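You operate a simulated robot arm through the tools that you are given. There is no shell and no other tool. Be economical: measure what you need, move in short steps, check, and stop when the job is done.

Carry out the task below with a simulated two-armed robot. There is one attempt and no reset: what you move stays moved.

Task
Pick up the tape roller with one hand, pass it to the other hand and put it on the pedestal top.

Only the result counts: the job must be done as asked and must still hold three seconds after the hand-in. Knocking over, shifting, dropping, spilling or breaking anything else fails it.

Robot
Two 6-joint arms with two-finger parallel grippers on one trunk, on a base that drives. Base frame: it is fixed to the floor where the robot stands at the start and does not move with it; the origin is under the middle of the robot, x ahead of it, y to its left, z up; the surface under the hand at the start is at about z = 0.7. Lengths are in m, angles in degrees, forces in N, time in s.
The left shoulder is at the start at [-0.096, 0.177, 0.781], the right one opposite. With the tool pointing down near the work surface each hand reaches from about 0.1 to 0.72 m from the robot's upright axis, wherever it stands, measured 20 degrees to its own side. Places, roughly: pedestal top (38x24 cm) [-1.92, -2.88, 0.58]. Payload 1.57 kg a hand.
The TCP of each hand is the grasp point between the finger pads, 0.03 m short of the fingertips. In the tool frame z runs along the fingers and y along their closing line. The gripper opens to 0.08 m. The fingers are 0.017 m wide and 0.012 m thick; the gripper's body (0.04 by 0.082 m) begins 0.08 m behind the TCP.
Orientation is told as [roll, pitch, yaw] about the base's x, y, z axes, in that order, counted from this pose: with the fingers straight down and closing along the base's y, the tool's x points along the base's -x, its y along +y and its z along -z.

Tools
- The arms move only by the tool play_rows. It takes "left_targets", "right_targets" or both (then of equal length, played together; a hand with none holds still); each is a list of rows, each a list of 7 numbers: the shift along the base's x, y, z in cm, then the turn, a rotation vector about the base's x, y, z in degrees, then the opening in per cent of the stroke, from 0 (shut) to 100 (fully open). In form: [[tx, ty, tz, ax, ay, az, jaw], ...]. A call has 1 to 20 rows; each row shifts and turns the commanded pose from where the row before left it. Each row takes 0.2 s and may step no farther than 0.05 m and 8.6 degrees from the row before; otherwise, or with a gripper value out of range, the whole call is refused. Where a pose cannot be reached the arm comes as near as it can. A force on the tool above 40 N (or 10 N above the force at the start of the call, whichever is more), or a blocked arm, ends the call early, and 0.2 s more pass. The fingers move at their own pace (about 0.072 m/s each) and stop on an object; they squeeze with about 21 N. The grip force told is the motor's: it shows also when the fingers shut on nothing. Time passes only in rows, and 0.2 s behind the last, so rows that do not move let the fingers close. It gives the time, the measured TCP pose, the force on the tool (base axes), the opening and the grip force at its end, in the units of the frame above (readings bear some noise), with the torque about the TCP (base axes, N m) and any sound that the robot's microphone picked up.
- Cameras (640 x 400 px; columns grow to the right, rows downward): "scene" is now at [0.0342, 0.0195, 1.5007]; the picture's right is [0.27, -0.96, 0.00], its down [-0.74, -0.21, -0.63] and it looks along [0.61, 0.17, -0.77] (base axes); focal length 255 px, centre (320, 200). "left" rides on the left gripper at [0.072, 0.007, -0.122] in its tool frame; the picture's right is [-0.09, 1.00, 0.00], its down [-0.84, -0.08, -0.54] and it looks along [-0.54, -0.05, 0.84] (tool axes); focal length 238 px, centre (320, 200). "right" rides on the right gripper at [0.072, -0.007, -0.122] in its tool frame; the picture's right is [0.09, 1.00, 0.00], its down [-0.84, 0.08, -0.54] and it looks along [-0.54, 0.05, 0.84] (tool axes); focal length 238 px, centre (320, 200). There is no depth. A picture from a camera that has moved, and an enlarged one, comes with that camera's place and axes in the base frame and with its lens.
- grab_frame(camera): a new picture of that camera. The clock stands still meanwhile.
- move_column(by): slides the trunk up (or, below 0, down) by that many m; the arms and the scene camera ride with it, the base frame stays. It gives what a move gives, with no picture.
- steer(legs): drives the robot by 1 to 6 legs, each [ahead, left, turn to the left] in m, m and degrees, along the robot's own axes; the way and the turn of a leg run together, so that a leg with both is an arc; at most 1.5 m and 180 degrees a leg. The arms and the cameras ride along, it lands a little off, and it stops where it bumps. It gives what a move gives.
- head_to(pan, tilt): turns the head with the scene camera to pan (to the left, within 143 degrees either way) and tilt (down, from -29 to 69), counted from straight ahead of the robot. It gives what a move gives.
- enlarge(camera, box): a new picture of the part [left, top, right, bottom] of that camera's present view, enlarged. The clock stands still meanwhile.
- close_job(): hands the job in; it is judged then, once.

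Go step by step. Nothing tells you exact positions but the pictures and the camera data: compare them with the known pose of the tool, close in by small moves and look again before you grip or let go. The budget is 120 turns and 88 pictures, counting those below and the enlarged ones. Unless the task says otherwise, let go and move clear before handing in, and close with one line.

The tools are called after "Request:" as name(argument=value, ...) on one line, values as JSON. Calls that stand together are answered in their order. play_rows: Moves the arms, as the interface text tells. Its arguments: {"type":"object","properties":{"left_targets":{"type":"array","items":{"type":"array","items":{"type":"number"}}},"right_targets":{"type":"array","items":{"type":"array","items":{"type":"number"}}}},"required":[]} The other tools are called the same way: move_column (by) slides the trunk up or down; steer (legs) drives the base; head_to (pan, tilt) turns the head that bears the scene camera; grab_frame (camera) takes a picture; enlarge (camera, box) takes an enlarged picture of a part of a camera's view; close_job () hands the job in.

At the start:

```text
time: 0.0
left_tool_pos: [0.4036, 0.2922, 0.9692]
left_orientation: [0.1, 0.1, 0.0]
left_force: [-0.4, 0.9, 0.0]
left_moment: [0.03, -0.02, 0.03]
left_finger_gap: 0.0802
left_grip_force: 0.0
right_tool_pos: [0.4739, -0.0552, 0.974]
right_orientation: [0.1, 0.0, 0.0]
right_force: [-1.1, 1.0, 0.5]
right_moment: [0.01, 0.03, 0.0]
right_finger_gap: 0.08
right_grip_force: 0.1
trunk travel left (down, up): [-0.225, 0.103]
robot x, y, heading: [0.0012, -0.0038, 0.2]
head pan, tilt: [15.9, 50.8]
```

scene: 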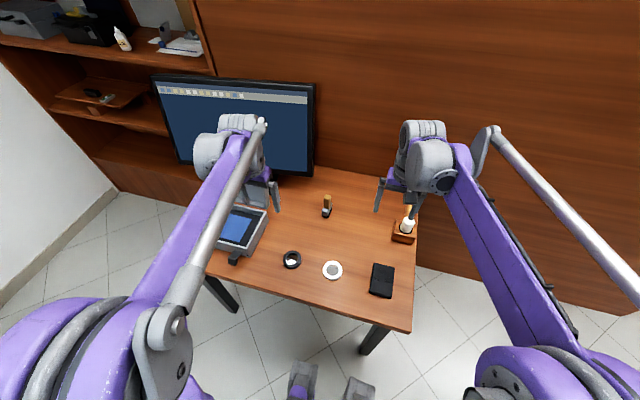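
right: 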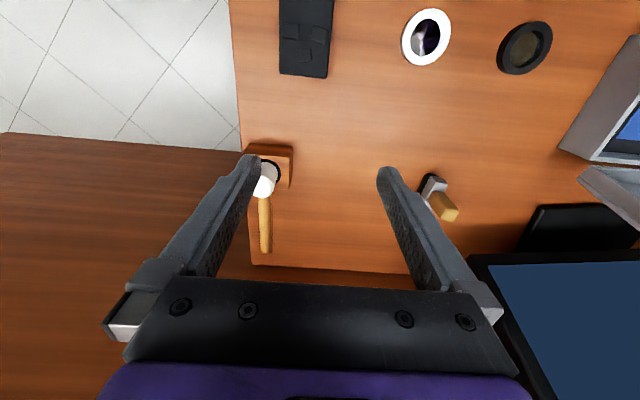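
left: 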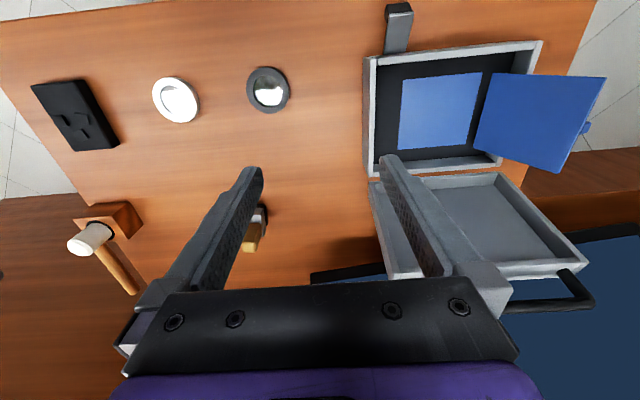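

I see a table with several small items; two could be the tape roller: the small upright item with a wooden top, and the white-headed tool in a wooden stand. I'll look closer.

Request:
enlarge(camera="scene", box=[280, 170, 440, 310])

Request:
enlarge(camera="right", box=[230, 130, 480, 280])

Request:
enlarge(camera="left", box=[20, 50, 300, 300])

```text
2.86 times, centred on (360, 240) of scene
camera zoom: at [0.0342, 0.0195, 1.5007], right [0.27, -0.96, 0.0], down [-0.74, -0.21, -0.63], along [0.61, 0.17, -0.77], focal length 728 px, centre (206, 86)
```

zoom: 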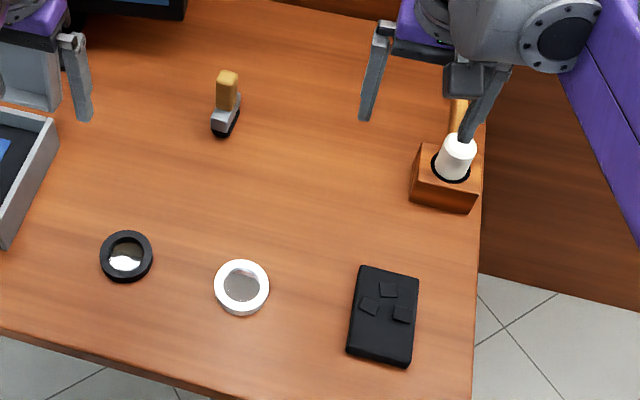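

```text
2.56 times, centred on (355, 205) of right
camera zoom: at [0.4009, -0.0625, 1.095], right [-0.09, 1.0, 0.0], down [0.84, 0.08, 0.54], along [0.54, 0.05, -0.84], focal length 610 px, centre (230, 187)
```

zoom: 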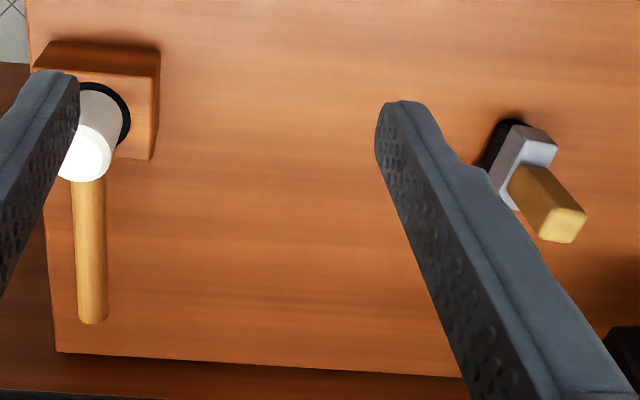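

```text
1.60 times, centred on (160, 175) of left
camera zoom: at [0.331, 0.298, 1.0923], right [0.09, 1.0, 0.0], down [0.84, -0.08, 0.54], along [0.54, -0.05, -0.84], focal length 381 px, centre (576, 240)
```

zoom: 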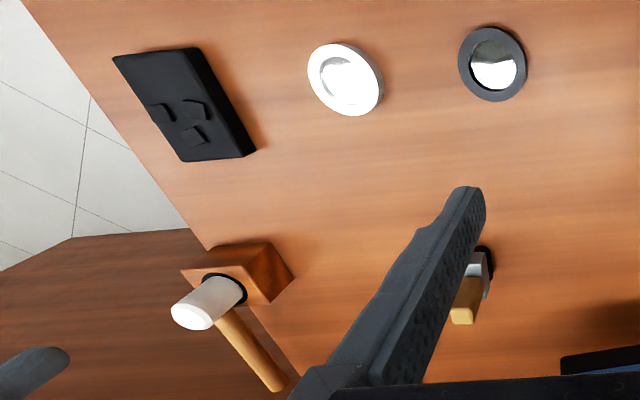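

The tape roller should be the small upright item (black wheel, grey fork, wooden handle) near (0.61, 0.155), about 9 cm tall. I'll bring the left hand toward it, with the right one a little out of the way, and look.

Request:
play_rows(left_targets=[[2, -4.5, 0, 0, 0, 0, 100], [2, -4.5, 0, 0, 0, 0, 100], [2, -4, 0, 0, 0, 0, 100]], right_targets=[[-4, -2, 0, 0, 0, 0, 100], [-4, -2, 0, 0, 0, 0, 100], [-4, -2, 0, 0, 0, 0, 100]])

Request:
grab_frame(camera="left")

Request:
enlarge(camera="scene", box=[290, 170, 370, 230])

```text
time: 0.8
left_tool_pos: [0.4637, 0.1599, 0.9711]
left_orientation: [0.1, 0.1, 0.1]
left_force: [-0.2, -0.7, 0.0]
left_moment: [-0.01, 0.0, -0.04]
left_finger_gap: 0.0797
left_grip_force: 0.0
right_tool_pos: [0.3539, -0.1146, 0.9747]
right_orientation: [0.0, 0.0, 0.0]
right_force: [-0.5, -0.2, -0.5]
right_moment: [-0.02, -0.01, 0.0]
right_finger_gap: 0.0803
right_grip_force: 0.1
trunk travel left (down, up): [-0.225, 0.103]
robot x, y, heading: [-0.0003, -0.0014, -0.1]
head pan, tilt: [15.9, 50.8]
```

```text
81 pictures are left
camera left: at [0.3912, 0.1666, 1.0932], right [0.09, 1.0, 0.0], down [0.84, -0.08, 0.54], along [0.54, -0.05, -0.84], focal length 238 px, centre (320, 200)
```

left: 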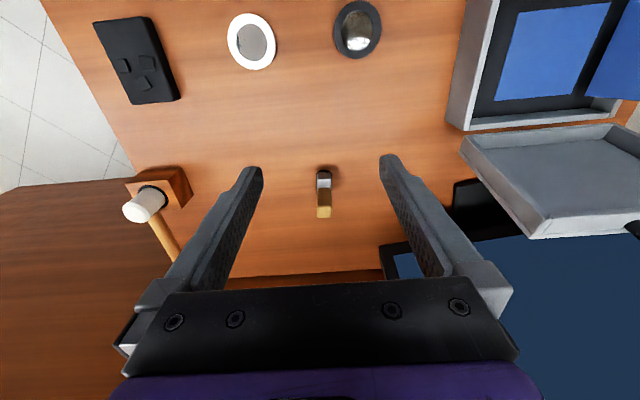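

```text
6.67 times, centred on (330, 200) of scene
camera zoom: at [0.0333, 0.0183, 1.5007], right [0.27, -0.96, 0.0], down [-0.74, -0.21, -0.63], along [0.61, 0.17, -0.77], focal length 1699 px, centre (253, 200)
```

zoom: 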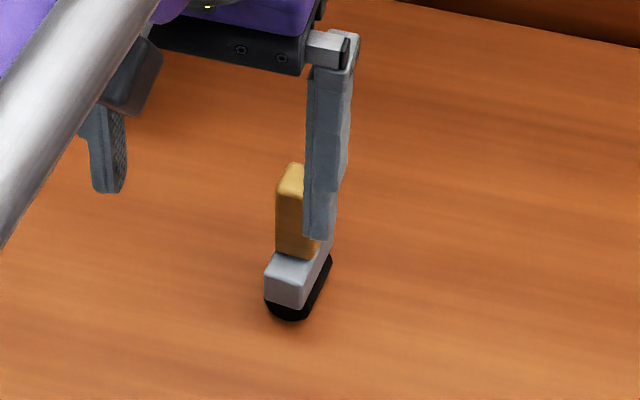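

Request:
enlarge(camera="left", box=[270, 150, 370, 230])

Request:
enlarge(camera="right", box=[360, 120, 560, 260])

```text
5.00 times, centred on (320, 190) of left
camera zoom: at [0.3912, 0.1666, 1.0932], right [0.09, 1.0, 0.0], down [0.84, -0.08, 0.54], along [0.54, -0.05, -0.84], focal length 1192 px, centre (320, 250)
```

zoom: 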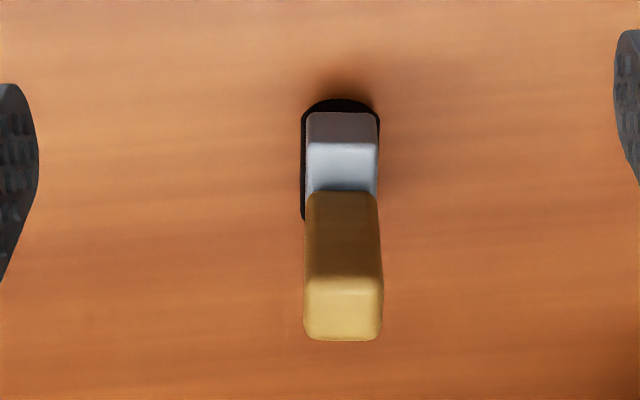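

```text
2.86 times, centred on (460, 190) of right
camera zoom: at [0.281, -0.1227, 1.0957], right [-0.09, 1.0, 0.0], down [0.84, 0.08, 0.54], along [0.54, 0.05, -0.84], focal length 681 px, centre (-80, 229)
```

zoom: 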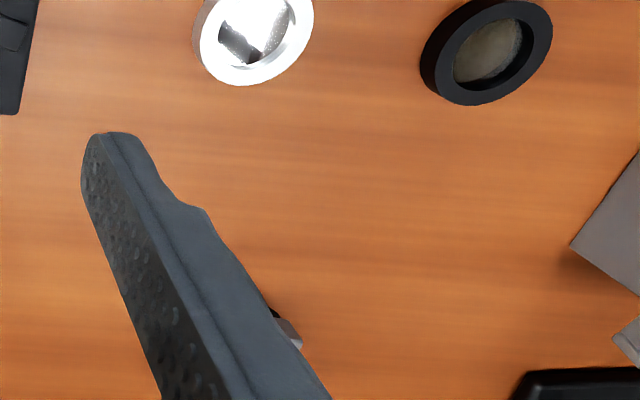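

The roller stands upright with its long axis along x; the handle is ~2.4 cm square, top near (0.609, 0.154, 0.79). I'll bring the open left fingers above it and look again.

Request:
play_rows(left_targets=[[4.8, 0, 0, 0, 0, 0, 100], [4.8, -0.3, 0, 0, 0, 0, 100], [4.7, -0.3, 0, 0, 0, 0, 100], [0, 0, -4, 0, 0, 0, 100], [0, 0, -4, 0, 0, 0, 100], [0, 0, -3.6, 0, 0, 0, 100]])

Request:
grab_frame(camera="left")

Request:
enlarge(camera="scene", box=[290, 150, 390, 230])

Request:
enlarge(camera="right", box=[400, 120, 600, 260])

```text
time: 2.2
left_tool_pos: [0.6072, 0.1555, 0.852]
left_orientation: [0.0, 0.1, 0.0]
left_force: [-0.1, 0.9, 0.1]
left_moment: [0.01, 0.0, -0.02]
left_finger_gap: 0.0799
left_grip_force: 0.0
right_tool_pos: [0.3564, -0.1152, 0.9755]
right_orientation: [0.0, -0.1, 0.0]
right_force: [1.1, 0.4, 0.4]
right_moment: [0.0, 0.01, -0.02]
right_finger_gap: 0.0799
right_grip_force: 0.1
trunk travel left (down, up): [-0.225, 0.103]
robot x, y, heading: [-0.0013, -0.0015, -0.1]
head pan, tilt: [15.9, 50.8]
```

```text
77 pictures are left
camera left: at [0.5347, 0.162, 0.9745], right [0.09, 1.0, 0.0], down [0.84, -0.08, 0.54], along [0.54, -0.05, -0.84], focal length 238 px, centre (320, 200)
```

left: 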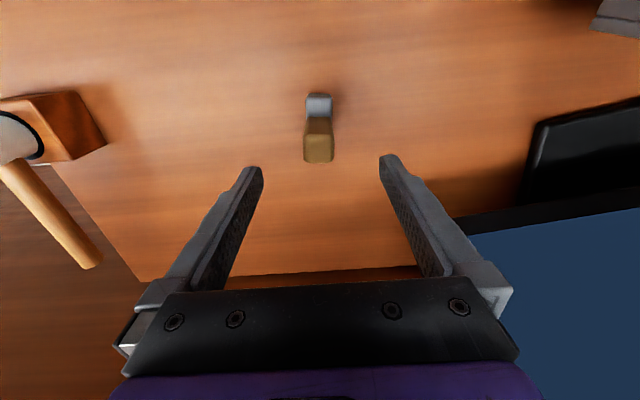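

```text
5.00 times, centred on (340, 190) of scene
camera zoom: at [0.0344, 0.0197, 1.5007], right [0.27, -0.96, 0.0], down [-0.75, -0.21, -0.63], along [0.61, 0.17, -0.77], focal length 1274 px, centre (220, 250)
```

zoom: 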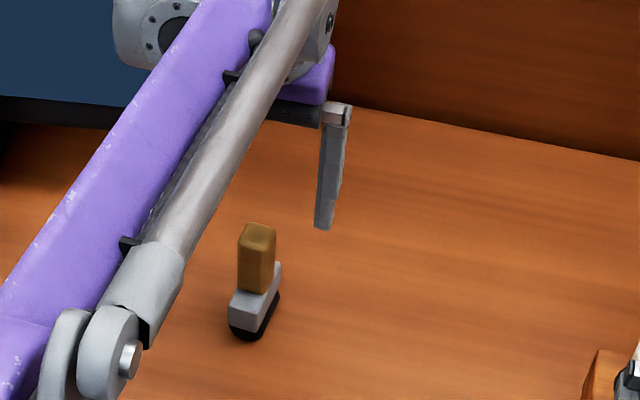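

```text
2.86 times, centred on (500, 190) of right
camera zoom: at [0.2823, -0.1215, 1.0958], right [-0.09, 1.0, 0.0], down [0.84, 0.08, 0.54], along [0.54, 0.05, -0.84], focal length 681 px, centre (-194, 229)
```

zoom: 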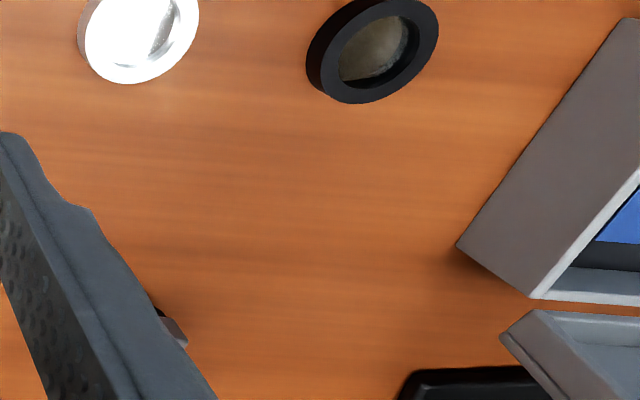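

The handle lies between the fingers in y; its height is still a bit uncertain (0.79–0.81). I'll lower the straddling fingers and compare.

Request:
play_rows(left_targets=[[-0.1, -0.1, -2, 0, 0, 0, 100], [0, 0, -1.5, 0, 0, 0, 100]])

Request:
enlarge(camera="left", box=[220, 50, 420, 200])

Request:
enlarge(camera="scene", box=[290, 150, 390, 230])

```text
time: 2.8
left_tool_pos: [0.6055, 0.1552, 0.8179]
left_orientation: [0.0, 0.0, 0.0]
left_force: [-0.2, -0.4, -0.6]
left_moment: [0.01, 0.03, 0.0]
left_finger_gap: 0.0802
left_grip_force: 0.0
right_tool_pos: [0.3557, -0.1147, 0.9737]
right_orientation: [0.1, 0.0, 0.0]
right_force: [0.5, -0.2, -0.6]
right_moment: [0.02, 0.03, 0.02]
right_finger_gap: 0.0798
right_grip_force: 0.1
trunk travel left (down, up): [-0.225, 0.103]
robot x, y, heading: [0.0014, -0.0001, -0.1]
head pan, tilt: [15.9, 50.8]
```

```text
2.67 times, centred on (320, 125) of left
camera zoom: at [0.533, 0.1611, 0.9408], right [0.09, 1.0, 0.0], down [0.84, -0.08, 0.54], along [0.54, -0.05, -0.84], focal length 636 px, centre (320, 400)
```

zoom: 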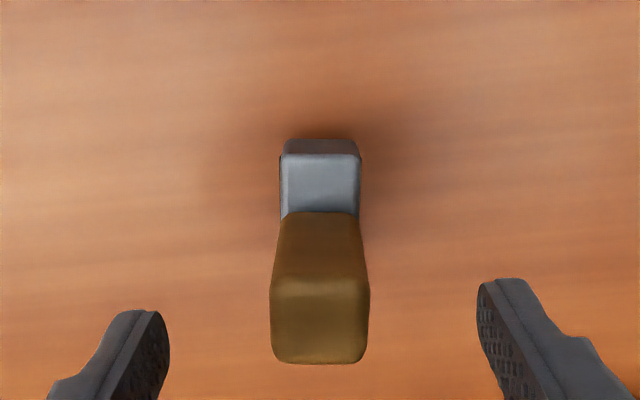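

```text
5.00 times, centred on (340, 190) of scene
camera zoom: at [0.0342, 0.0196, 1.5007], right [0.27, -0.96, 0.0], down [-0.74, -0.21, -0.63], along [0.61, 0.17, -0.77], focal length 1274 px, centre (220, 250)
```

zoom: 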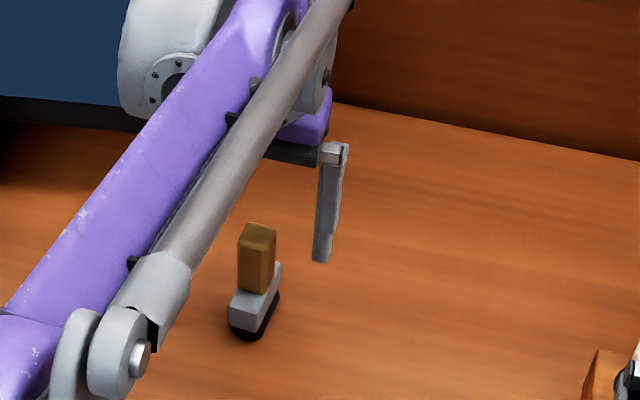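

The fingers straddle the handle, centred in y. I'll drop about 1.3 cm so the tips overlap the top 2+ cm of the handle, and close.

Request:
play_rows(left_targets=[[-0.3, 0, -1.3, 0, 0, 0, 100], [0, 0, 0, 0, 0, 0, 20], [0, 0, 0, 0, 0, 0, 0], [0, 0, 0, 0, 0, 0, 0], [0, 0, 0, 0, 0, 0, 0]])

Request:
enlarge(camera="left", box=[220, 50, 420, 200])

Request:
enlarge(camera="scene", box=[290, 150, 390, 230])

```text
time: 4.0
left_tool_pos: [0.6019, 0.1559, 0.8048]
left_orientation: [0.0, 0.1, 0.0]
left_force: [0.3, -0.3, -0.5]
left_moment: [0.0, -0.01, -0.04]
left_finger_gap: 0.0235
left_grip_force: 20.7
right_tool_pos: [0.3558, -0.1139, 0.9747]
right_orientation: [-0.1, -0.1, 0.0]
right_force: [0.2, -0.8, -0.5]
right_moment: [0.0, -0.01, -0.01]
right_finger_gap: 0.0803
right_grip_force: 0.0
trunk travel left (down, up): [-0.225, 0.103]
robot x, y, heading: [-0.0022, 0.0018, -0.0]
head pan, tilt: [15.9, 50.8]
```

```text
2.67 times, centred on (320, 125) of left
camera zoom: at [0.5296, 0.1614, 0.9284], right [0.09, 1.0, 0.0], down [0.84, -0.08, 0.54], along [0.54, -0.05, -0.84], focal length 636 px, centre (320, 400)
```

zoom: 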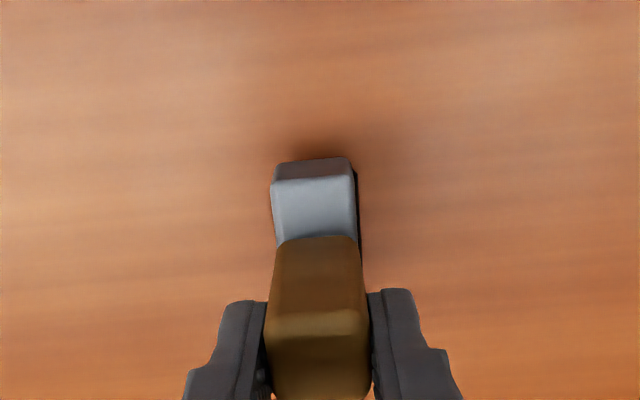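

```text
5.00 times, centred on (340, 190) of scene
camera zoom: at [0.0342, 0.0195, 1.5007], right [0.27, -0.96, 0.0], down [-0.74, -0.21, -0.63], along [0.61, 0.17, -0.77], focal length 1274 px, centre (220, 250)
```

zoom: 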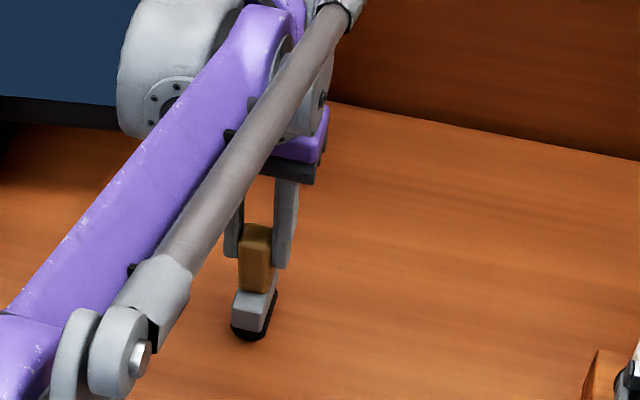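

Gripped (gap 2.35 cm). Now I lift and bring the left hand back to free space while turning the right hand's closing line to x.

Request:
play_rows(left_targets=[[0, 0, 2, 0, 0, 0, 0], [0, 0, 3, 0, 0, 0, 0], [0, 0, 4, 0, 0, 0, 0], [0, 0, 4, 0, 0, 0, 0], [0, 0, 4, 0, 0, 0, 0], [-4, 0, 0, 0, 0, 0, 0], [-4, 0, 0, 0, 0, 0, 0], [-4, 0, 0, 0, 0, 0, 0], [-4, -1, 0, 0, 0, 0, 0], [-2, -2, 0, 0, 0, 0, 0], [0, -2, 0, 0, 0, 0, 0]], right_targets=[[0, -0.5, 0, 0, 0, -8.18, 100], [0, -0.5, 0, 0, 0, -8.18, 100], [0, -0.5, 0, 0, 0, -8.18, 100], [0, -0.5, 0, 0, 0, -8.18, 100], [0, -0.5, 0, 0, 0, -8.18, 100], [0, -0.5, 0, 0, 0, -8.18, 100], [0, -0.5, 0, 0, 0, -8.18, 100], [0, 0, 0, 0, 0, -8.18, 100], [0, 0, 0, 0, 0, -8.18, 100], [0, 0, 0, 0, 0, -8.18, 100], [0, 0, 0, 0, 0, -8.18, 100]])

Request:
grab_frame(camera="scene")

```text
time: 6.4
left_tool_pos: [0.4241, 0.1044, 0.9764]
left_orientation: [0.0, 0.2, 0.0]
left_force: [0.5, 0.1, -1.0]
left_moment: [-0.05, -0.01, -0.01]
left_finger_gap: 0.0233
left_grip_force: 20.7
right_tool_pos: [0.3547, -0.1515, 0.9731]
right_orientation: [0.1, 0.0, -90.1]
right_force: [-0.3, -0.6, -0.2]
right_moment: [0.01, 0.01, -0.02]
right_finger_gap: 0.08
right_grip_force: 0.1
trunk travel left (down, up): [-0.225, 0.103]
robot x, y, heading: [-0.0034, 0.0018, 0.0]
head pan, tilt: [15.9, 50.8]
```

```text
70 pictures are left
camera scene: at [0.0346, 0.0192, 1.5007], right [0.27, -0.96, 0.0], down [-0.75, -0.21, -0.63], along [0.61, 0.17, -0.77], focal length 255 px, centre (320, 200)
```

scene: 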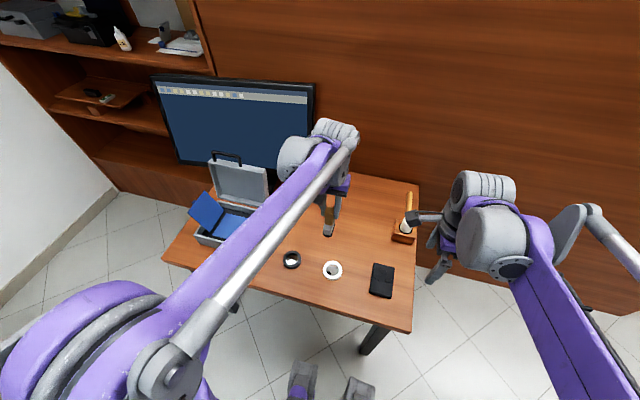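

Roller held. Next I tilt the right hand so its fingers point to +y and slightly down.

Request:
play_rows(right_targets=[[0, -0.5, 0, 7.8, 0, 0, 100], [0, -0.5, 0, 7.8, 0, 0, 100], [0, 0, 0, 7.8, 0, 0, 100], [0, 0, 0, 7.8, 0, 0, 100], [0, 0, 0, 7.8, 0, 0, 100], [0, 0, 0, 7.8, 0, 0, 100], [0, 0, 0, 7.8, 0, 0, 100], [0, 0, 0, 7.8, 0, 0, 100], [0, 0, 0, 7.8, 0, 0, 100]])

Request:
grab_frame(camera="right")

Request:
grab_frame(camera="scene")

```text
time: 8.4
left_tool_pos: [0.424, 0.1066, 0.9762]
left_orientation: [-0.1, -0.1, 0.0]
left_force: [-0.5, 0.4, -0.9]
left_moment: [-0.01, 0.01, 0.04]
left_finger_gap: 0.0235
left_grip_force: 20.8
right_tool_pos: [0.3549, -0.1618, 0.9723]
right_orientation: [0.1, 70.4, -89.9]
right_force: [-0.1, -0.1, 0.7]
right_moment: [0.0, 0.0, 0.01]
right_finger_gap: 0.0799
right_grip_force: 0.0
trunk travel left (down, up): [-0.225, 0.103]
robot x, y, heading: [0.0019, 0.0027, 0.1]
head pan, tilt: [15.9, 50.8]
```

```text
69 pictures are left
camera right: at [0.3468, -0.2523, 1.0813], right [1.0, 0.03, 0.09], down [0.08, -0.79, -0.61], along [0.05, 0.61, -0.79], focal length 238 px, centre (320, 200)
```

right: 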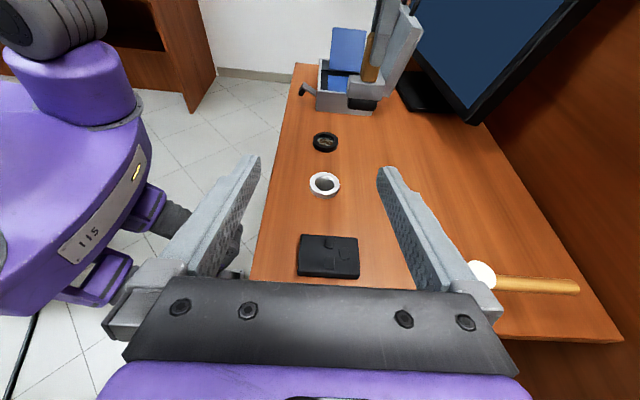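

```text
68 pictures are left
camera scene: at [0.0347, 0.0191, 1.5007], right [0.27, -0.96, 0.0], down [-0.75, -0.21, -0.63], along [0.61, 0.17, -0.77], focal length 255 px, centre (320, 200)
```

scene: 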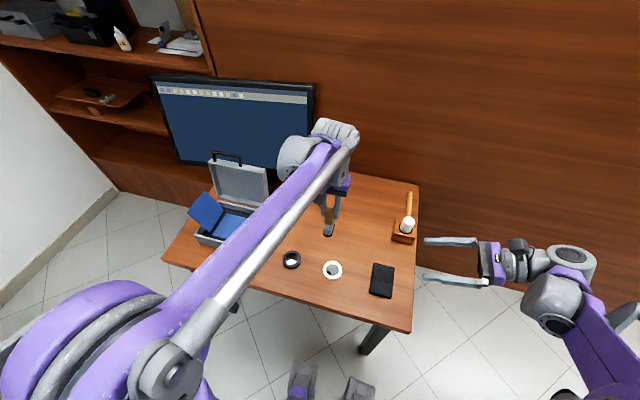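

The right hand is reachable in that pose, and the roller is visible from it. I'll inspect the roller in the left hand from the side.

Request:
enlarge(camera="right", box=[320, 0, 440, 110])

Request:
enlarge(camera="scene", box=[290, 170, 370, 250])

```text
3.64 times, centred on (380, 55) of right
camera zoom: at [0.3468, -0.2523, 1.0813], right [1.0, 0.03, 0.09], down [0.08, -0.79, -0.61], along [0.05, 0.61, -0.79], focal length 867 px, centre (102, 727)
```

zoom: 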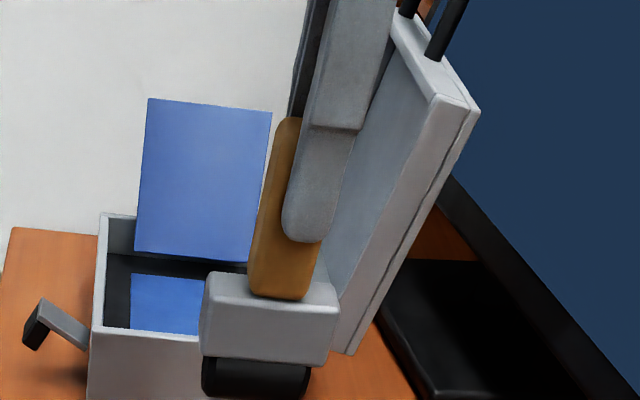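

```text
5.00 times, centred on (330, 210) of scene
camera zoom: at [0.0347, 0.0191, 1.5007], right [0.27, -0.96, 0.0], down [-0.75, -0.21, -0.63], along [0.61, 0.17, -0.77], focal length 1274 px, centre (270, 150)
```

zoom: 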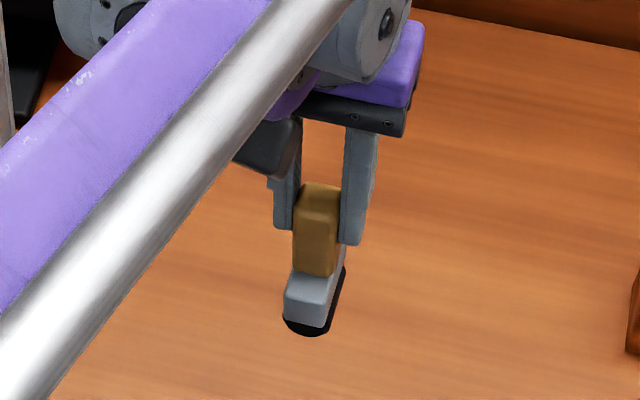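

Handle centre is about x 0.418, y 0.105, with free span z 0.918–0.947. I bring the right hand level with that and part of the way, then check.

Request:
play_rows(right_targets=[[3.2, 0, -2, 0, 0, 0, 100], [3.1, 0, -1.8, 0, 0, 0, 100], [0, 4.5, 0, 0, 0, 0, 100], [0, 4.5, 0, 0, 0, 0, 100], [0, 4.5, 0, 0, 0, 0, 100], [0, 4.5, 0, 0, 0, 0, 100]])

Request:
grab_frame(camera="right")

Request:
enlarge(camera="scene", box=[270, 150, 430, 260])

```text
time: 9.8
left_tool_pos: [0.422, 0.1065, 0.9755]
left_orientation: [0.0, 0.0, 0.0]
left_force: [0.4, 0.3, -0.3]
left_moment: [-0.04, -0.01, 0.0]
left_finger_gap: 0.0237
left_grip_force: 21.5
right_tool_pos: [0.4167, 0.0213, 0.9374]
right_orientation: [0.1, 70.3, -89.9]
right_force: [0.5, -1.1, -0.7]
right_moment: [-0.02, -0.03, -0.01]
right_finger_gap: 0.0801
right_grip_force: 0.1
trunk travel left (down, up): [-0.225, 0.103]
robot x, y, heading: [-0.0009, -0.0001, -0.0]
head pan, tilt: [15.9, 50.8]
```

```text
65 pictures are left
camera right: at [0.4085, -0.0696, 1.0454], right [1.0, 0.03, 0.09], down [0.08, -0.79, -0.6], along [0.05, 0.61, -0.79], focal length 238 px, centre (320, 200)
```

right: 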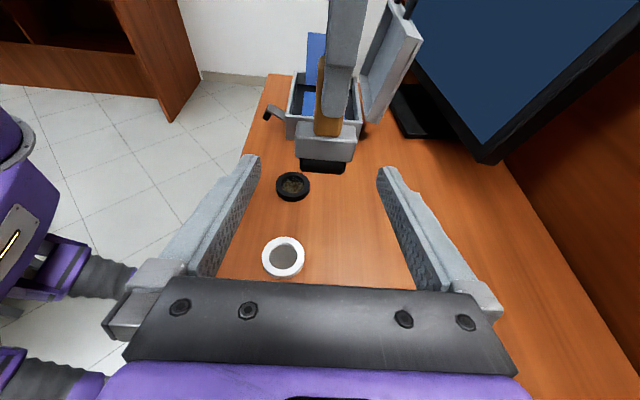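

```text
3.64 times, centred on (350, 205) of scene
camera zoom: at [0.0343, 0.0203, 1.5007], right [0.27, -0.96, 0.0], down [-0.75, -0.21, -0.63], along [0.61, 0.17, -0.77], focal length 927 px, centre (211, 182)
```

zoom: 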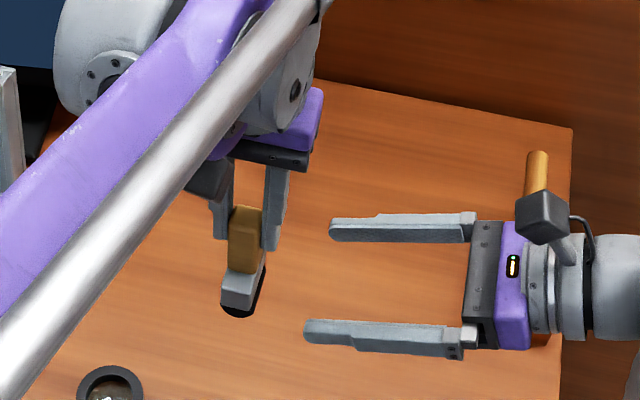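

Aligned. I advance the right hand so its open fingers straddle the handle.

Request:
play_rows(right_targets=[[0.2, 3, -0.3, 0, 0, 0, 100], [0, 3, 0, 0, 0, 0, 100], [0, 2.2, 0, 0, 0, 0, 100]])

Request:
enlarge(camera="right", box=[220, 50, 420, 230])

Request:
enlarge(camera="scene", box=[290, 170, 390, 250])

Request:
grab_frame(camera="left")

```text
time: 10.6
left_tool_pos: [0.4225, 0.1052, 0.9752]
left_orientation: [0.1, 0.0, 0.1]
left_force: [0.8, 0.8, -2.5]
left_moment: [0.02, -0.03, -0.02]
left_finger_gap: 0.0233
left_grip_force: 20.9
right_tool_pos: [0.4187, 0.1026, 0.9331]
right_orientation: [0.1, 70.2, -90.0]
right_force: [-0.2, -0.7, 0.0]
right_moment: [0.01, 0.04, -0.02]
right_finger_gap: 0.08
right_grip_force: 0.1
trunk travel left (down, up): [-0.225, 0.103]
robot x, y, heading: [0.0025, -0.0007, 0.0]
head pan, tilt: [15.9, 50.8]
```

```text
2.22 times, centred on (320, 140) of right
camera zoom: at [0.4108, 0.0122, 1.0412], right [1.0, 0.03, 0.09], down [0.08, -0.79, -0.6], along [0.05, 0.61, -0.79], focal length 530 px, centre (320, 333)
```

zoom: 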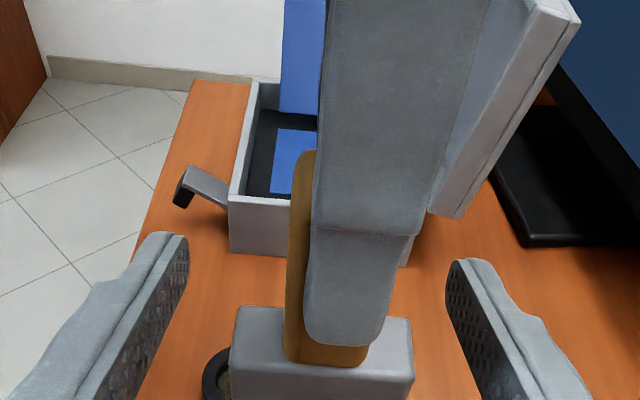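

```text
5.00 times, centred on (340, 210) of scene
camera zoom: at [0.0343, 0.0199, 1.5007], right [0.27, -0.96, 0.0], down [-0.74, -0.21, -0.63], along [0.61, 0.17, -0.77], focal length 1274 px, centre (220, 150)
```

zoom: 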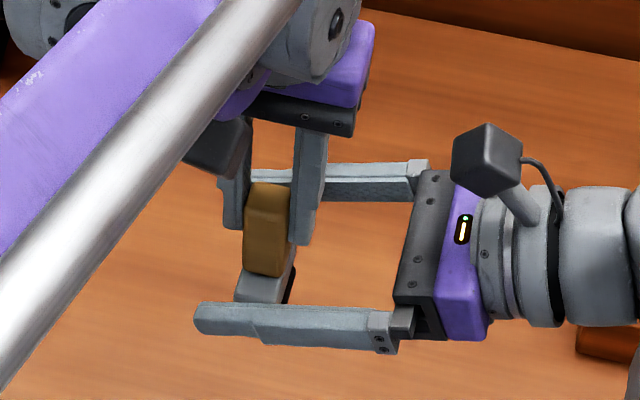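

```text
61 pictures are left
camera left: at [0.3503, 0.1116, 1.0984], right [0.09, 1.0, 0.0], down [0.84, -0.08, 0.54], along [0.54, -0.05, -0.84], focal length 238 px, centre (320, 200)
```

left: 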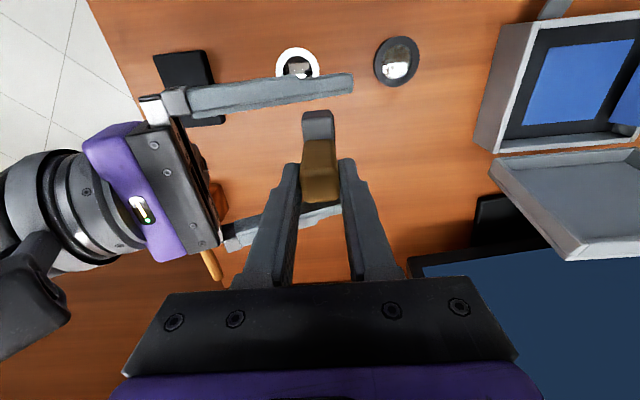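

The free span between the left fingertips and the grey body is only about 2.5 cm, so a level right finger fits better. I'll level the right hand (+16°) before closing.

Request:
play_rows(right_targets=[[0, 0.1, 0, 8, 0, 0, 100], [0, 0.1, 0, 8, 0, 0, 100]])

Request:
enlarge(camera="right", box=[220, 50, 420, 230])

Request:
enlarge(camera="scene", box=[290, 170, 390, 250])

```text
time: 11.2
left_tool_pos: [0.4238, 0.1066, 0.9746]
left_orientation: [0.0, 0.0, 0.0]
left_force: [0.3, 0.1, -2.0]
left_moment: [-0.01, -0.03, 0.01]
left_finger_gap: 0.0233
left_grip_force: 21.1
right_tool_pos: [0.4186, 0.1044, 0.9317]
right_orientation: [0.6, 86.3, -89.5]
right_force: [0.8, 0.2, 0.3]
right_moment: [0.02, -0.02, -0.01]
right_finger_gap: 0.0797
right_grip_force: 0.0
trunk travel left (down, up): [-0.225, 0.103]
robot x, y, heading: [-0.003, -0.0011, 0.1]
head pan, tilt: [15.9, 50.8]
```

```text
2.22 times, centred on (320, 140) of right
camera zoom: at [0.4113, -0.0133, 1.0113], right [1.0, 0.01, 0.09], down [0.08, -0.6, -0.8], along [0.05, 0.8, -0.59], focal length 530 px, centre (320, 333)
```

zoom: 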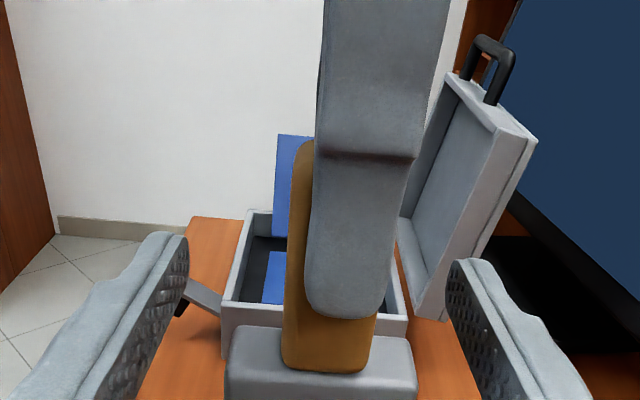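

```text
5.00 times, centred on (340, 210) of scene
camera zoom: at [0.0347, 0.0195, 1.5007], right [0.27, -0.96, 0.0], down [-0.75, -0.21, -0.63], along [0.61, 0.17, -0.77], focal length 1274 px, centre (220, 150)
```

zoom: 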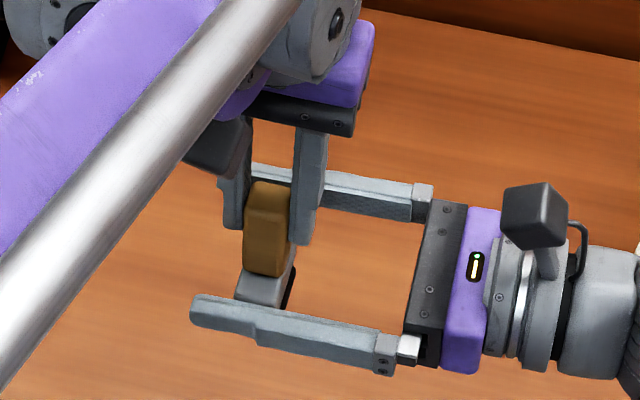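

Clearance now looks even above and below. Closing the right hand.

Request:
play_rows(right_targets=[[0.2, 0, 0.1, 0, 0, 0, 40], [0, 0, 0, 0, 0, 0, 0], [0, 0, 0, 0, 0, 0, 0], [0, 0, 0, 0, 0, 0, 0], [0, 0, 0, 0, 0, 0, 0]])

Request:
enlarge(camera="right", box=[220, 50, 420, 230])

Request:
enlarge(camera="scene", box=[290, 170, 390, 250])

```text
time: 12.4
left_tool_pos: [0.4224, 0.1048, 0.9762]
left_orientation: [0.0, 0.0, 0.0]
left_force: [-3.5, 0.6, 0.5]
left_moment: [-0.03, 0.08, 0.02]
left_finger_gap: 0.0234
left_grip_force: 21.1
right_tool_pos: [0.422, 0.104, 0.9334]
right_orientation: [0.2, 86.1, -89.7]
right_force: [2.9, 0.7, 0.6]
right_moment: [0.04, 0.07, 0.03]
right_finger_gap: 0.0237
right_grip_force: 21.6
trunk travel left (down, up): [-0.225, 0.103]
robot x, y, heading: [-0.0001, 0.0011, 0.1]
head pan, tilt: [15.9, 50.8]
```

```text
2.22 times, centred on (320, 140) of right
camera zoom: at [0.4131, -0.0132, 1.0126], right [1.0, 0.01, 0.09], down [0.08, -0.6, -0.8], along [0.05, 0.8, -0.59], focal length 530 px, centre (320, 333)
```

zoom: 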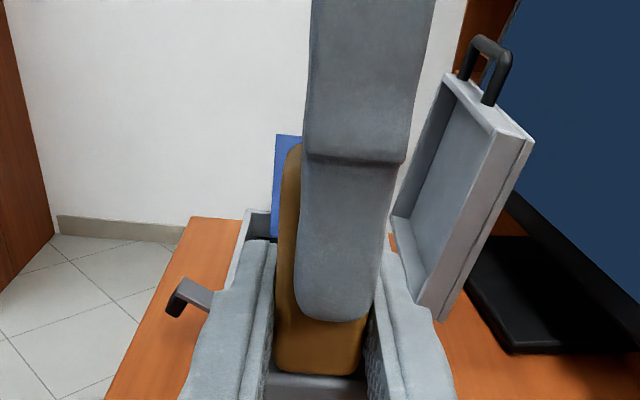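

```text
5.00 times, centred on (340, 210) of scene
camera zoom: at [0.0342, 0.0196, 1.5007], right [0.27, -0.96, 0.0], down [-0.74, -0.21, -0.63], along [0.61, 0.17, -0.77], focal length 1274 px, centre (220, 150)
```

zoom: 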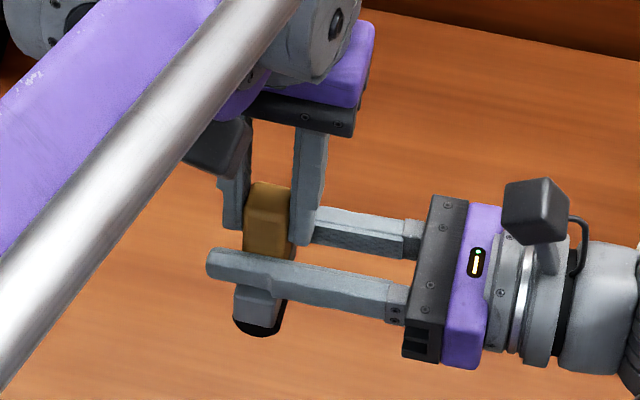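

Both hands hold the handle; the right gap of 2.37 cm fits the handle width. I open the left hand and lift it off.

Request:
play_rows(left_targets=[[0, 0, 0, 0, 0, 0, 50], [0, 0, 0, 0, 0, 0, 100], [0, 0, 0, 0, 0, 0, 100], [0, 0, 2, 0, 0, 0, 100], [0, 0, 3, 0, 0, 0, 100], [0, 1, 3, 0, 0, 0, 100], [0, 4, 1, 0, 0, 0, 100], [-2, 4, 0, 0, 0, 0, 100]])

Request:
grab_frame(camera="right")

Request:
enlarge(camera="scene", box=[290, 170, 390, 250])

```text
time: 14.2
left_tool_pos: [0.4031, 0.1943, 1.0658]
left_orientation: [-0.1, 0.0, 0.0]
left_force: [-0.2, -0.7, -0.4]
left_moment: [-0.03, -0.05, 0.02]
left_finger_gap: 0.0799
left_grip_force: 0.1
right_tool_pos: [0.4201, 0.104, 0.9335]
right_orientation: [1.0, 86.2, -89.0]
right_force: [0.7, -0.6, 0.3]
right_moment: [-0.03, -0.04, 0.02]
right_finger_gap: 0.0235
right_grip_force: 21.1
trunk travel left (down, up): [-0.225, 0.103]
robot x, y, heading: [0.0001, 0.005, -0.1]
head pan, tilt: [15.9, 50.8]
```

```text
56 pictures are left
camera right: at [0.412, -0.0128, 1.0129], right [1.0, 0.01, 0.09], down [0.08, -0.6, -0.8], along [0.05, 0.8, -0.59], focal length 238 px, centre (320, 200)
```

right: 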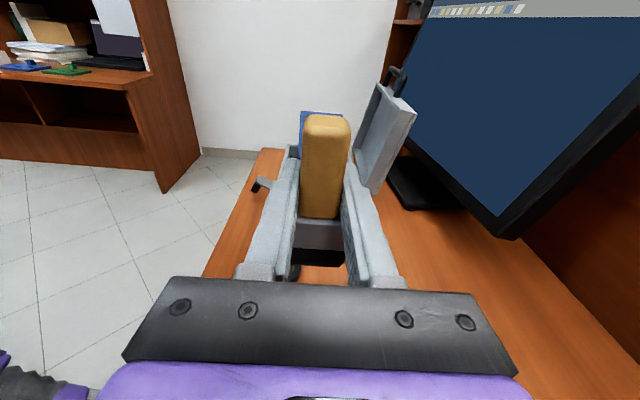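

```text
5.00 times, centred on (340, 210) of scene
camera zoom: at [0.033, 0.0201, 1.5007], right [0.27, -0.96, 0.0], down [-0.74, -0.21, -0.63], along [0.61, 0.17, -0.77], focal length 1274 px, centre (220, 150)
```

zoom: 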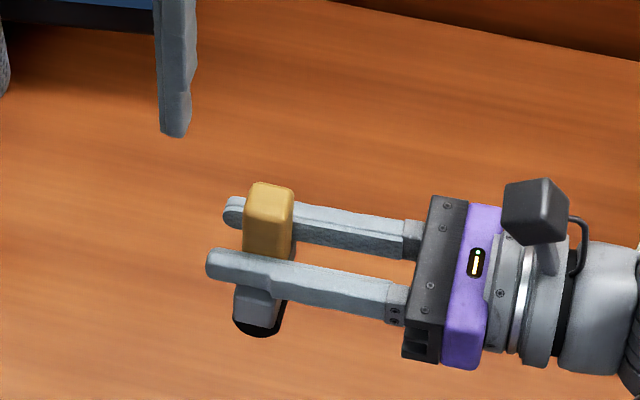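

Handover succeeded. Before driving I draw both hands in toward the robot, and look toward the pedestal behind on the right.

Request:
play_rows(left_targets=[[-3, 1, 0, 0, 0, 0, 100], [-3, 1, 0, 0, 0, 0, 100], [-3, 0, 0, 0, 0, 0, 100], [-3, 0, 0, 0, 0, 0, 60], [0, 0, 0, 0, 0, 0, 60]], right_targets=[[-2, 0, 2, 0, 0, 0, 0], [-3, -2, 2, 0, 0, 0, 0], [-3, -3, 1, 0, 0, 0, 0], [-2, -3, 0, 0, 0, 0, 0], [0, -2, 0, 0, 0, 0, 0]])

Request:
head_to(pan=-124, tilt=20)

Request:
grab_frame(camera="scene")

```text
time: 15.4
left_tool_pos: [0.2828, 0.2142, 1.0642]
left_orientation: [0.1, 0.1, 0.0]
left_force: [-0.6, 0.0, 0.3]
left_moment: [0.02, -0.01, 0.0]
left_finger_gap: 0.0478
left_grip_force: 0.0
right_tool_pos: [0.3209, 0.0029, 0.9831]
right_orientation: [-0.4, 86.2, -90.5]
right_force: [-0.3, 0.2, -1.1]
right_moment: [0.02, 0.02, -0.03]
right_finger_gap: 0.0235
right_grip_force: 21.1
trunk travel left (down, up): [-0.225, 0.103]
robot x, y, heading: [-0.0015, -0.0017, -0.4]
head pan, tilt: [15.9, 50.8]
```

```text
time: 17.6
left_tool_pos: [0.2834, 0.2135, 1.0647]
left_orientation: [-0.1, 0.1, -0.1]
left_force: [0.0, 0.0, 0.2]
left_moment: [0.01, 0.0, 0.03]
left_finger_gap: 0.0478
left_grip_force: 0.0
right_tool_pos: [0.3205, 0.0041, 0.984]
right_orientation: [0.4, 86.1, -89.6]
right_force: [0.2, 0.0, -0.9]
right_moment: [0.0, -0.01, 0.01]
right_finger_gap: 0.0236
right_grip_force: 21.4
trunk travel left (down, up): [-0.225, 0.103]
robot x, y, heading: [-0.0019, -0.0026, 0.1]
head pan, tilt: [-124.0, 20.0]
```

```text
54 pictures are left
camera scene: at [-0.0912, -0.0786, 1.5473], right [-0.83, 0.56, 0.0], down [0.19, 0.28, -0.94], along [-0.53, -0.78, -0.34], focal length 255 px, centre (320, 200)
```

scene: 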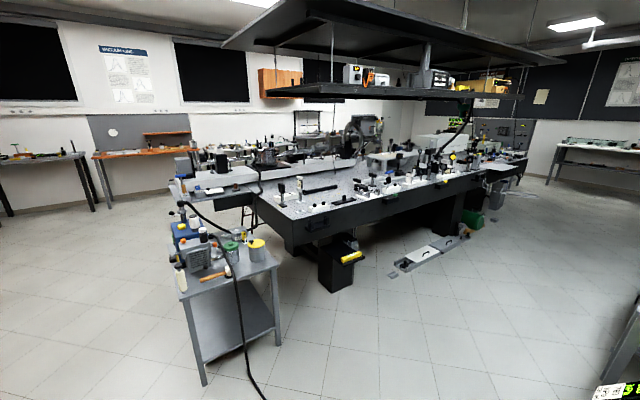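

The given pedestal location projects onto the far part of the view near the optical table; I'll zoom to identify it.

Request:
enlarge(camera="scene", box=[160, 110, 400, 300])

Request:
enlarge(camera="scene", box=[260, 120, 400, 230])

```text
2.11 times, centred on (280, 205) of scene
camera zoom: at [-0.0912, -0.0786, 1.5473], right [-0.83, 0.56, 0.0], down [0.19, 0.28, -0.94], along [-0.53, -0.78, -0.34], focal length 536 px, centre (404, 190)
```

zoom: 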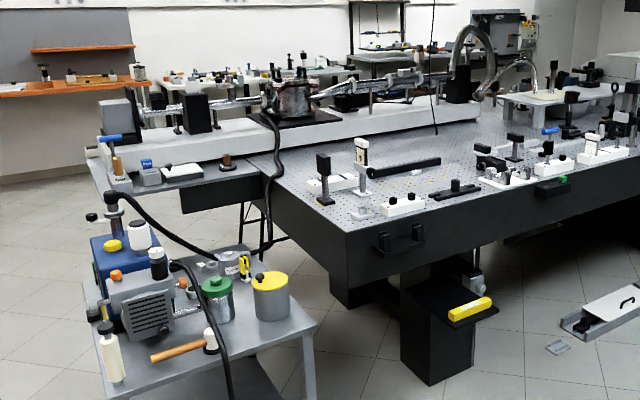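

```text
3.64 times, centred on (330, 175) of scene
camera zoom: at [-0.0912, -0.0786, 1.5473], right [-0.83, 0.56, 0.0], down [0.19, 0.28, -0.94], along [-0.53, -0.78, -0.34], focal length 927 px, centre (284, 291)
```

zoom: 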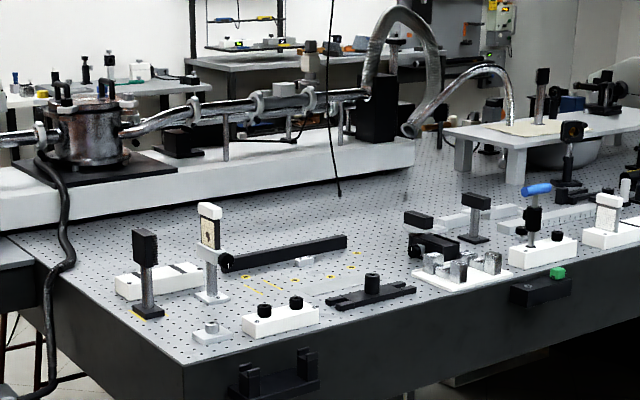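

The black block near here doesn't match; the pedestal at (-1.92, -2.88) seems to be hidden beyond the optical table (near edge y≈-1.5, bar y≈-2.2). I'll look at the way around its left end.

Request:
head_to(pan=-85, tilt=25)

Request:
grab_frame(camera="scene")

```text
time: 18.7
left_tool_pos: [0.2832, 0.2128, 1.0646]
left_orientation: [0.1, 0.1, 0.0]
left_force: [-0.3, 0.7, 0.1]
left_moment: [0.02, -0.02, -0.01]
left_finger_gap: 0.0478
left_grip_force: 0.1
right_tool_pos: [0.3202, 0.0032, 0.9829]
right_orientation: [0.2, 86.2, -89.7]
right_force: [0.0, 0.4, -1.8]
right_moment: [-0.01, 0.0, 0.01]
right_finger_gap: 0.0238
right_grip_force: 21.4
trunk travel left (down, up): [-0.225, 0.103]
robot x, y, heading: [0.0012, 0.0031, 0.1]
head pan, tilt: [-85.0, 25.0]
```

```text
51 pictures are left
camera scene: at [-0.0311, -0.0932, 1.5392], right [-1.0, -0.09, 0.0], down [-0.04, 0.42, -0.91], along [0.08, -0.9, -0.42], focal length 255 px, centre (320, 200)
```

scene: 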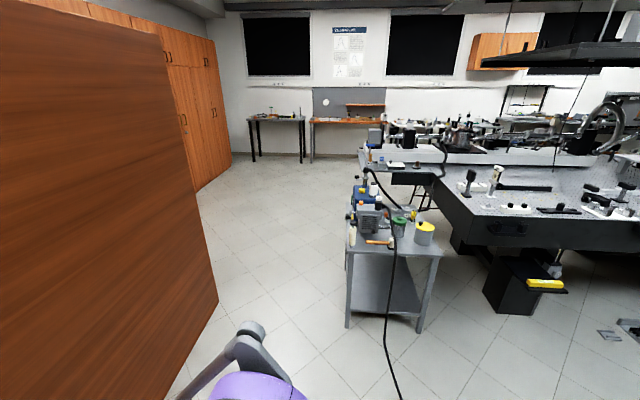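

There's a ~1 m gap at x −0.1…0.9 beside the cart at y≈−1.4, leading round the optical table. I back off from the desk, turn right, and go toward it.

Request:
steer(legs=[[-0.2, 0, 0], [0, 0, -90], [0.65, 0, 0]])

Request:
head_to(pan=0, tilt=30)

Request:
grab_frame(camera="scene")

```text
time: 27.3
left_tool_pos: [0.0365, -0.9414, 1.0649]
left_orientation: [0.0, 0.1, -88.6]
left_force: [-0.2, 0.5, 0.6]
left_moment: [0.02, 0.02, -0.01]
left_finger_gap: 0.0482
left_grip_force: 0.1
right_tool_pos: [-0.1721, -0.984, 0.9826]
right_orientation: [0.1, 86.2, -178.5]
right_force: [0.4, -0.5, 0.2]
right_moment: [-0.04, 0.01, 0.0]
right_finger_gap: 0.0238
right_grip_force: 20.8
trunk travel left (down, up): [-0.225, 0.103]
robot x, y, heading: [-0.1855, -0.6701, -88.7]
head pan, tilt: [-85.0, 25.0]
```

```text
time: 28.9
left_tool_pos: [0.0371, -0.9412, 1.0658]
left_orientation: [-0.1, 0.0, -88.6]
left_force: [-0.7, -1.0, 0.1]
left_moment: [0.0, 0.01, -0.01]
left_finger_gap: 0.0483
left_grip_force: 0.1
right_tool_pos: [-0.1721, -0.984, 0.9828]
right_orientation: [0.3, 86.2, -178.2]
right_force: [-0.5, -0.5, -1.0]
right_moment: [0.01, -0.01, -0.03]
right_finger_gap: 0.0235
right_grip_force: 20.7
trunk travel left (down, up): [-0.225, 0.103]
robot x, y, heading: [-0.185, -0.6612, -88.8]
head pan, tilt: [0.0, 30.0]
```

```text
50 pictures are left
camera scene: at [-0.1819, -0.7156, 1.5313], right [-1.0, -0.02, 0.0], down [-0.01, 0.5, -0.87], along [0.02, -0.87, -0.5], focal length 255 px, centre (320, 200)
```

scene: 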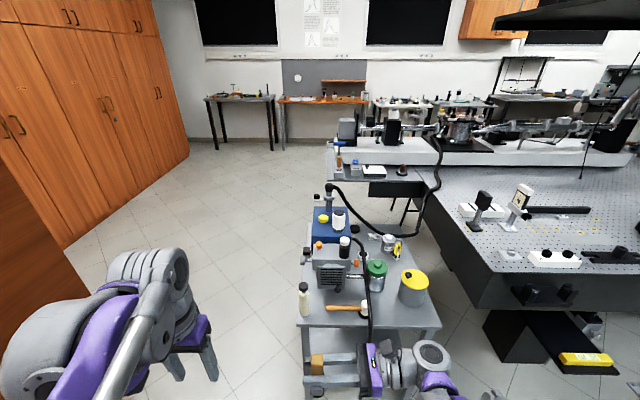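

The cart's left edge is x≈−0.1 and the wall end x≈0.9. I raise the trunk a bit, shift left into the gap centre and advance.

Request:
move_column(by=0.1)

Request:
steer(legs=[[0, 0.6, -1.2], [1.0, 0, 0]])

Request:
head_to(pan=-30, tilt=30)

Request:
grab_frame(camera="scene")

```text
time: 30.2
left_tool_pos: [0.0379, -0.9396, 1.1649]
left_orientation: [0.0, 0.1, -88.5]
left_force: [-0.2, 0.6, 0.8]
left_moment: [-0.06, 0.01, -0.01]
left_finger_gap: 0.0479
left_grip_force: 0.1
right_tool_pos: [-0.1722, -0.9824, 1.0833]
right_orientation: [0.5, 86.2, -178.2]
right_force: [-0.2, 0.1, -1.7]
right_moment: [0.03, -0.03, -0.01]
right_finger_gap: 0.0236
right_grip_force: 21.0
trunk travel left (down, up): [-0.325, 0.003]
robot x, y, heading: [-0.1852, -0.6608, -88.7]
head pan, tilt: [0.0, 30.0]
```

```text
time: 40.7
left_tool_pos: [0.6507, -1.9253, 1.1635]
left_orientation: [-0.1, 0.0, -88.5]
left_force: [0.3, 0.6, 0.9]
left_moment: [-0.01, 0.05, 0.01]
left_finger_gap: 0.048
left_grip_force: 0.0
right_tool_pos: [0.443, -1.9683, 1.0823]
right_orientation: [0.2, 86.2, -178.3]
right_force: [0.3, 0.5, -0.9]
right_moment: [0.01, -0.03, -0.01]
right_finger_gap: 0.0236
right_grip_force: 20.9
trunk travel left (down, up): [-0.325, 0.003]
robot x, y, heading: [0.4334, -1.6521, -88.5]
head pan, tilt: [0.0, 30.0]
```

```text
time: 41.7
left_tool_pos: [0.6506, -1.9253, 1.164]
left_orientation: [0.0, 0.0, -88.6]
left_force: [0.0, 0.7, -0.9]
left_moment: [0.01, 0.01, -0.01]
left_finger_gap: 0.0483
left_grip_force: 0.0
right_tool_pos: [0.442, -1.968, 1.0823]
right_orientation: [0.2, 86.3, -178.3]
right_force: [0.4, 0.9, -1.7]
right_moment: [-0.02, -0.02, 0.0]
right_finger_gap: 0.024
right_grip_force: 20.9
trunk travel left (down, up): [-0.325, 0.003]
robot x, y, heading: [0.4272, -1.644, -88.6]
head pan, tilt: [-30.0, 30.0]
```

```text
49 pictures are left
camera scene: at [0.3867, -1.6859, 1.6365], right [-0.88, 0.48, 0.0], down [0.24, 0.44, -0.87], along [-0.41, -0.76, -0.5], focal length 255 px, centre (320, 200)
```

scene: 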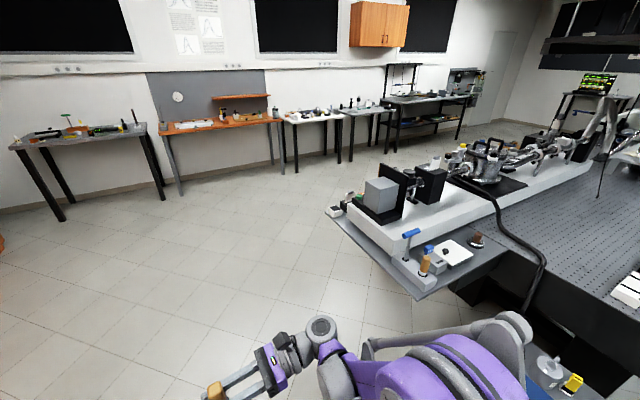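

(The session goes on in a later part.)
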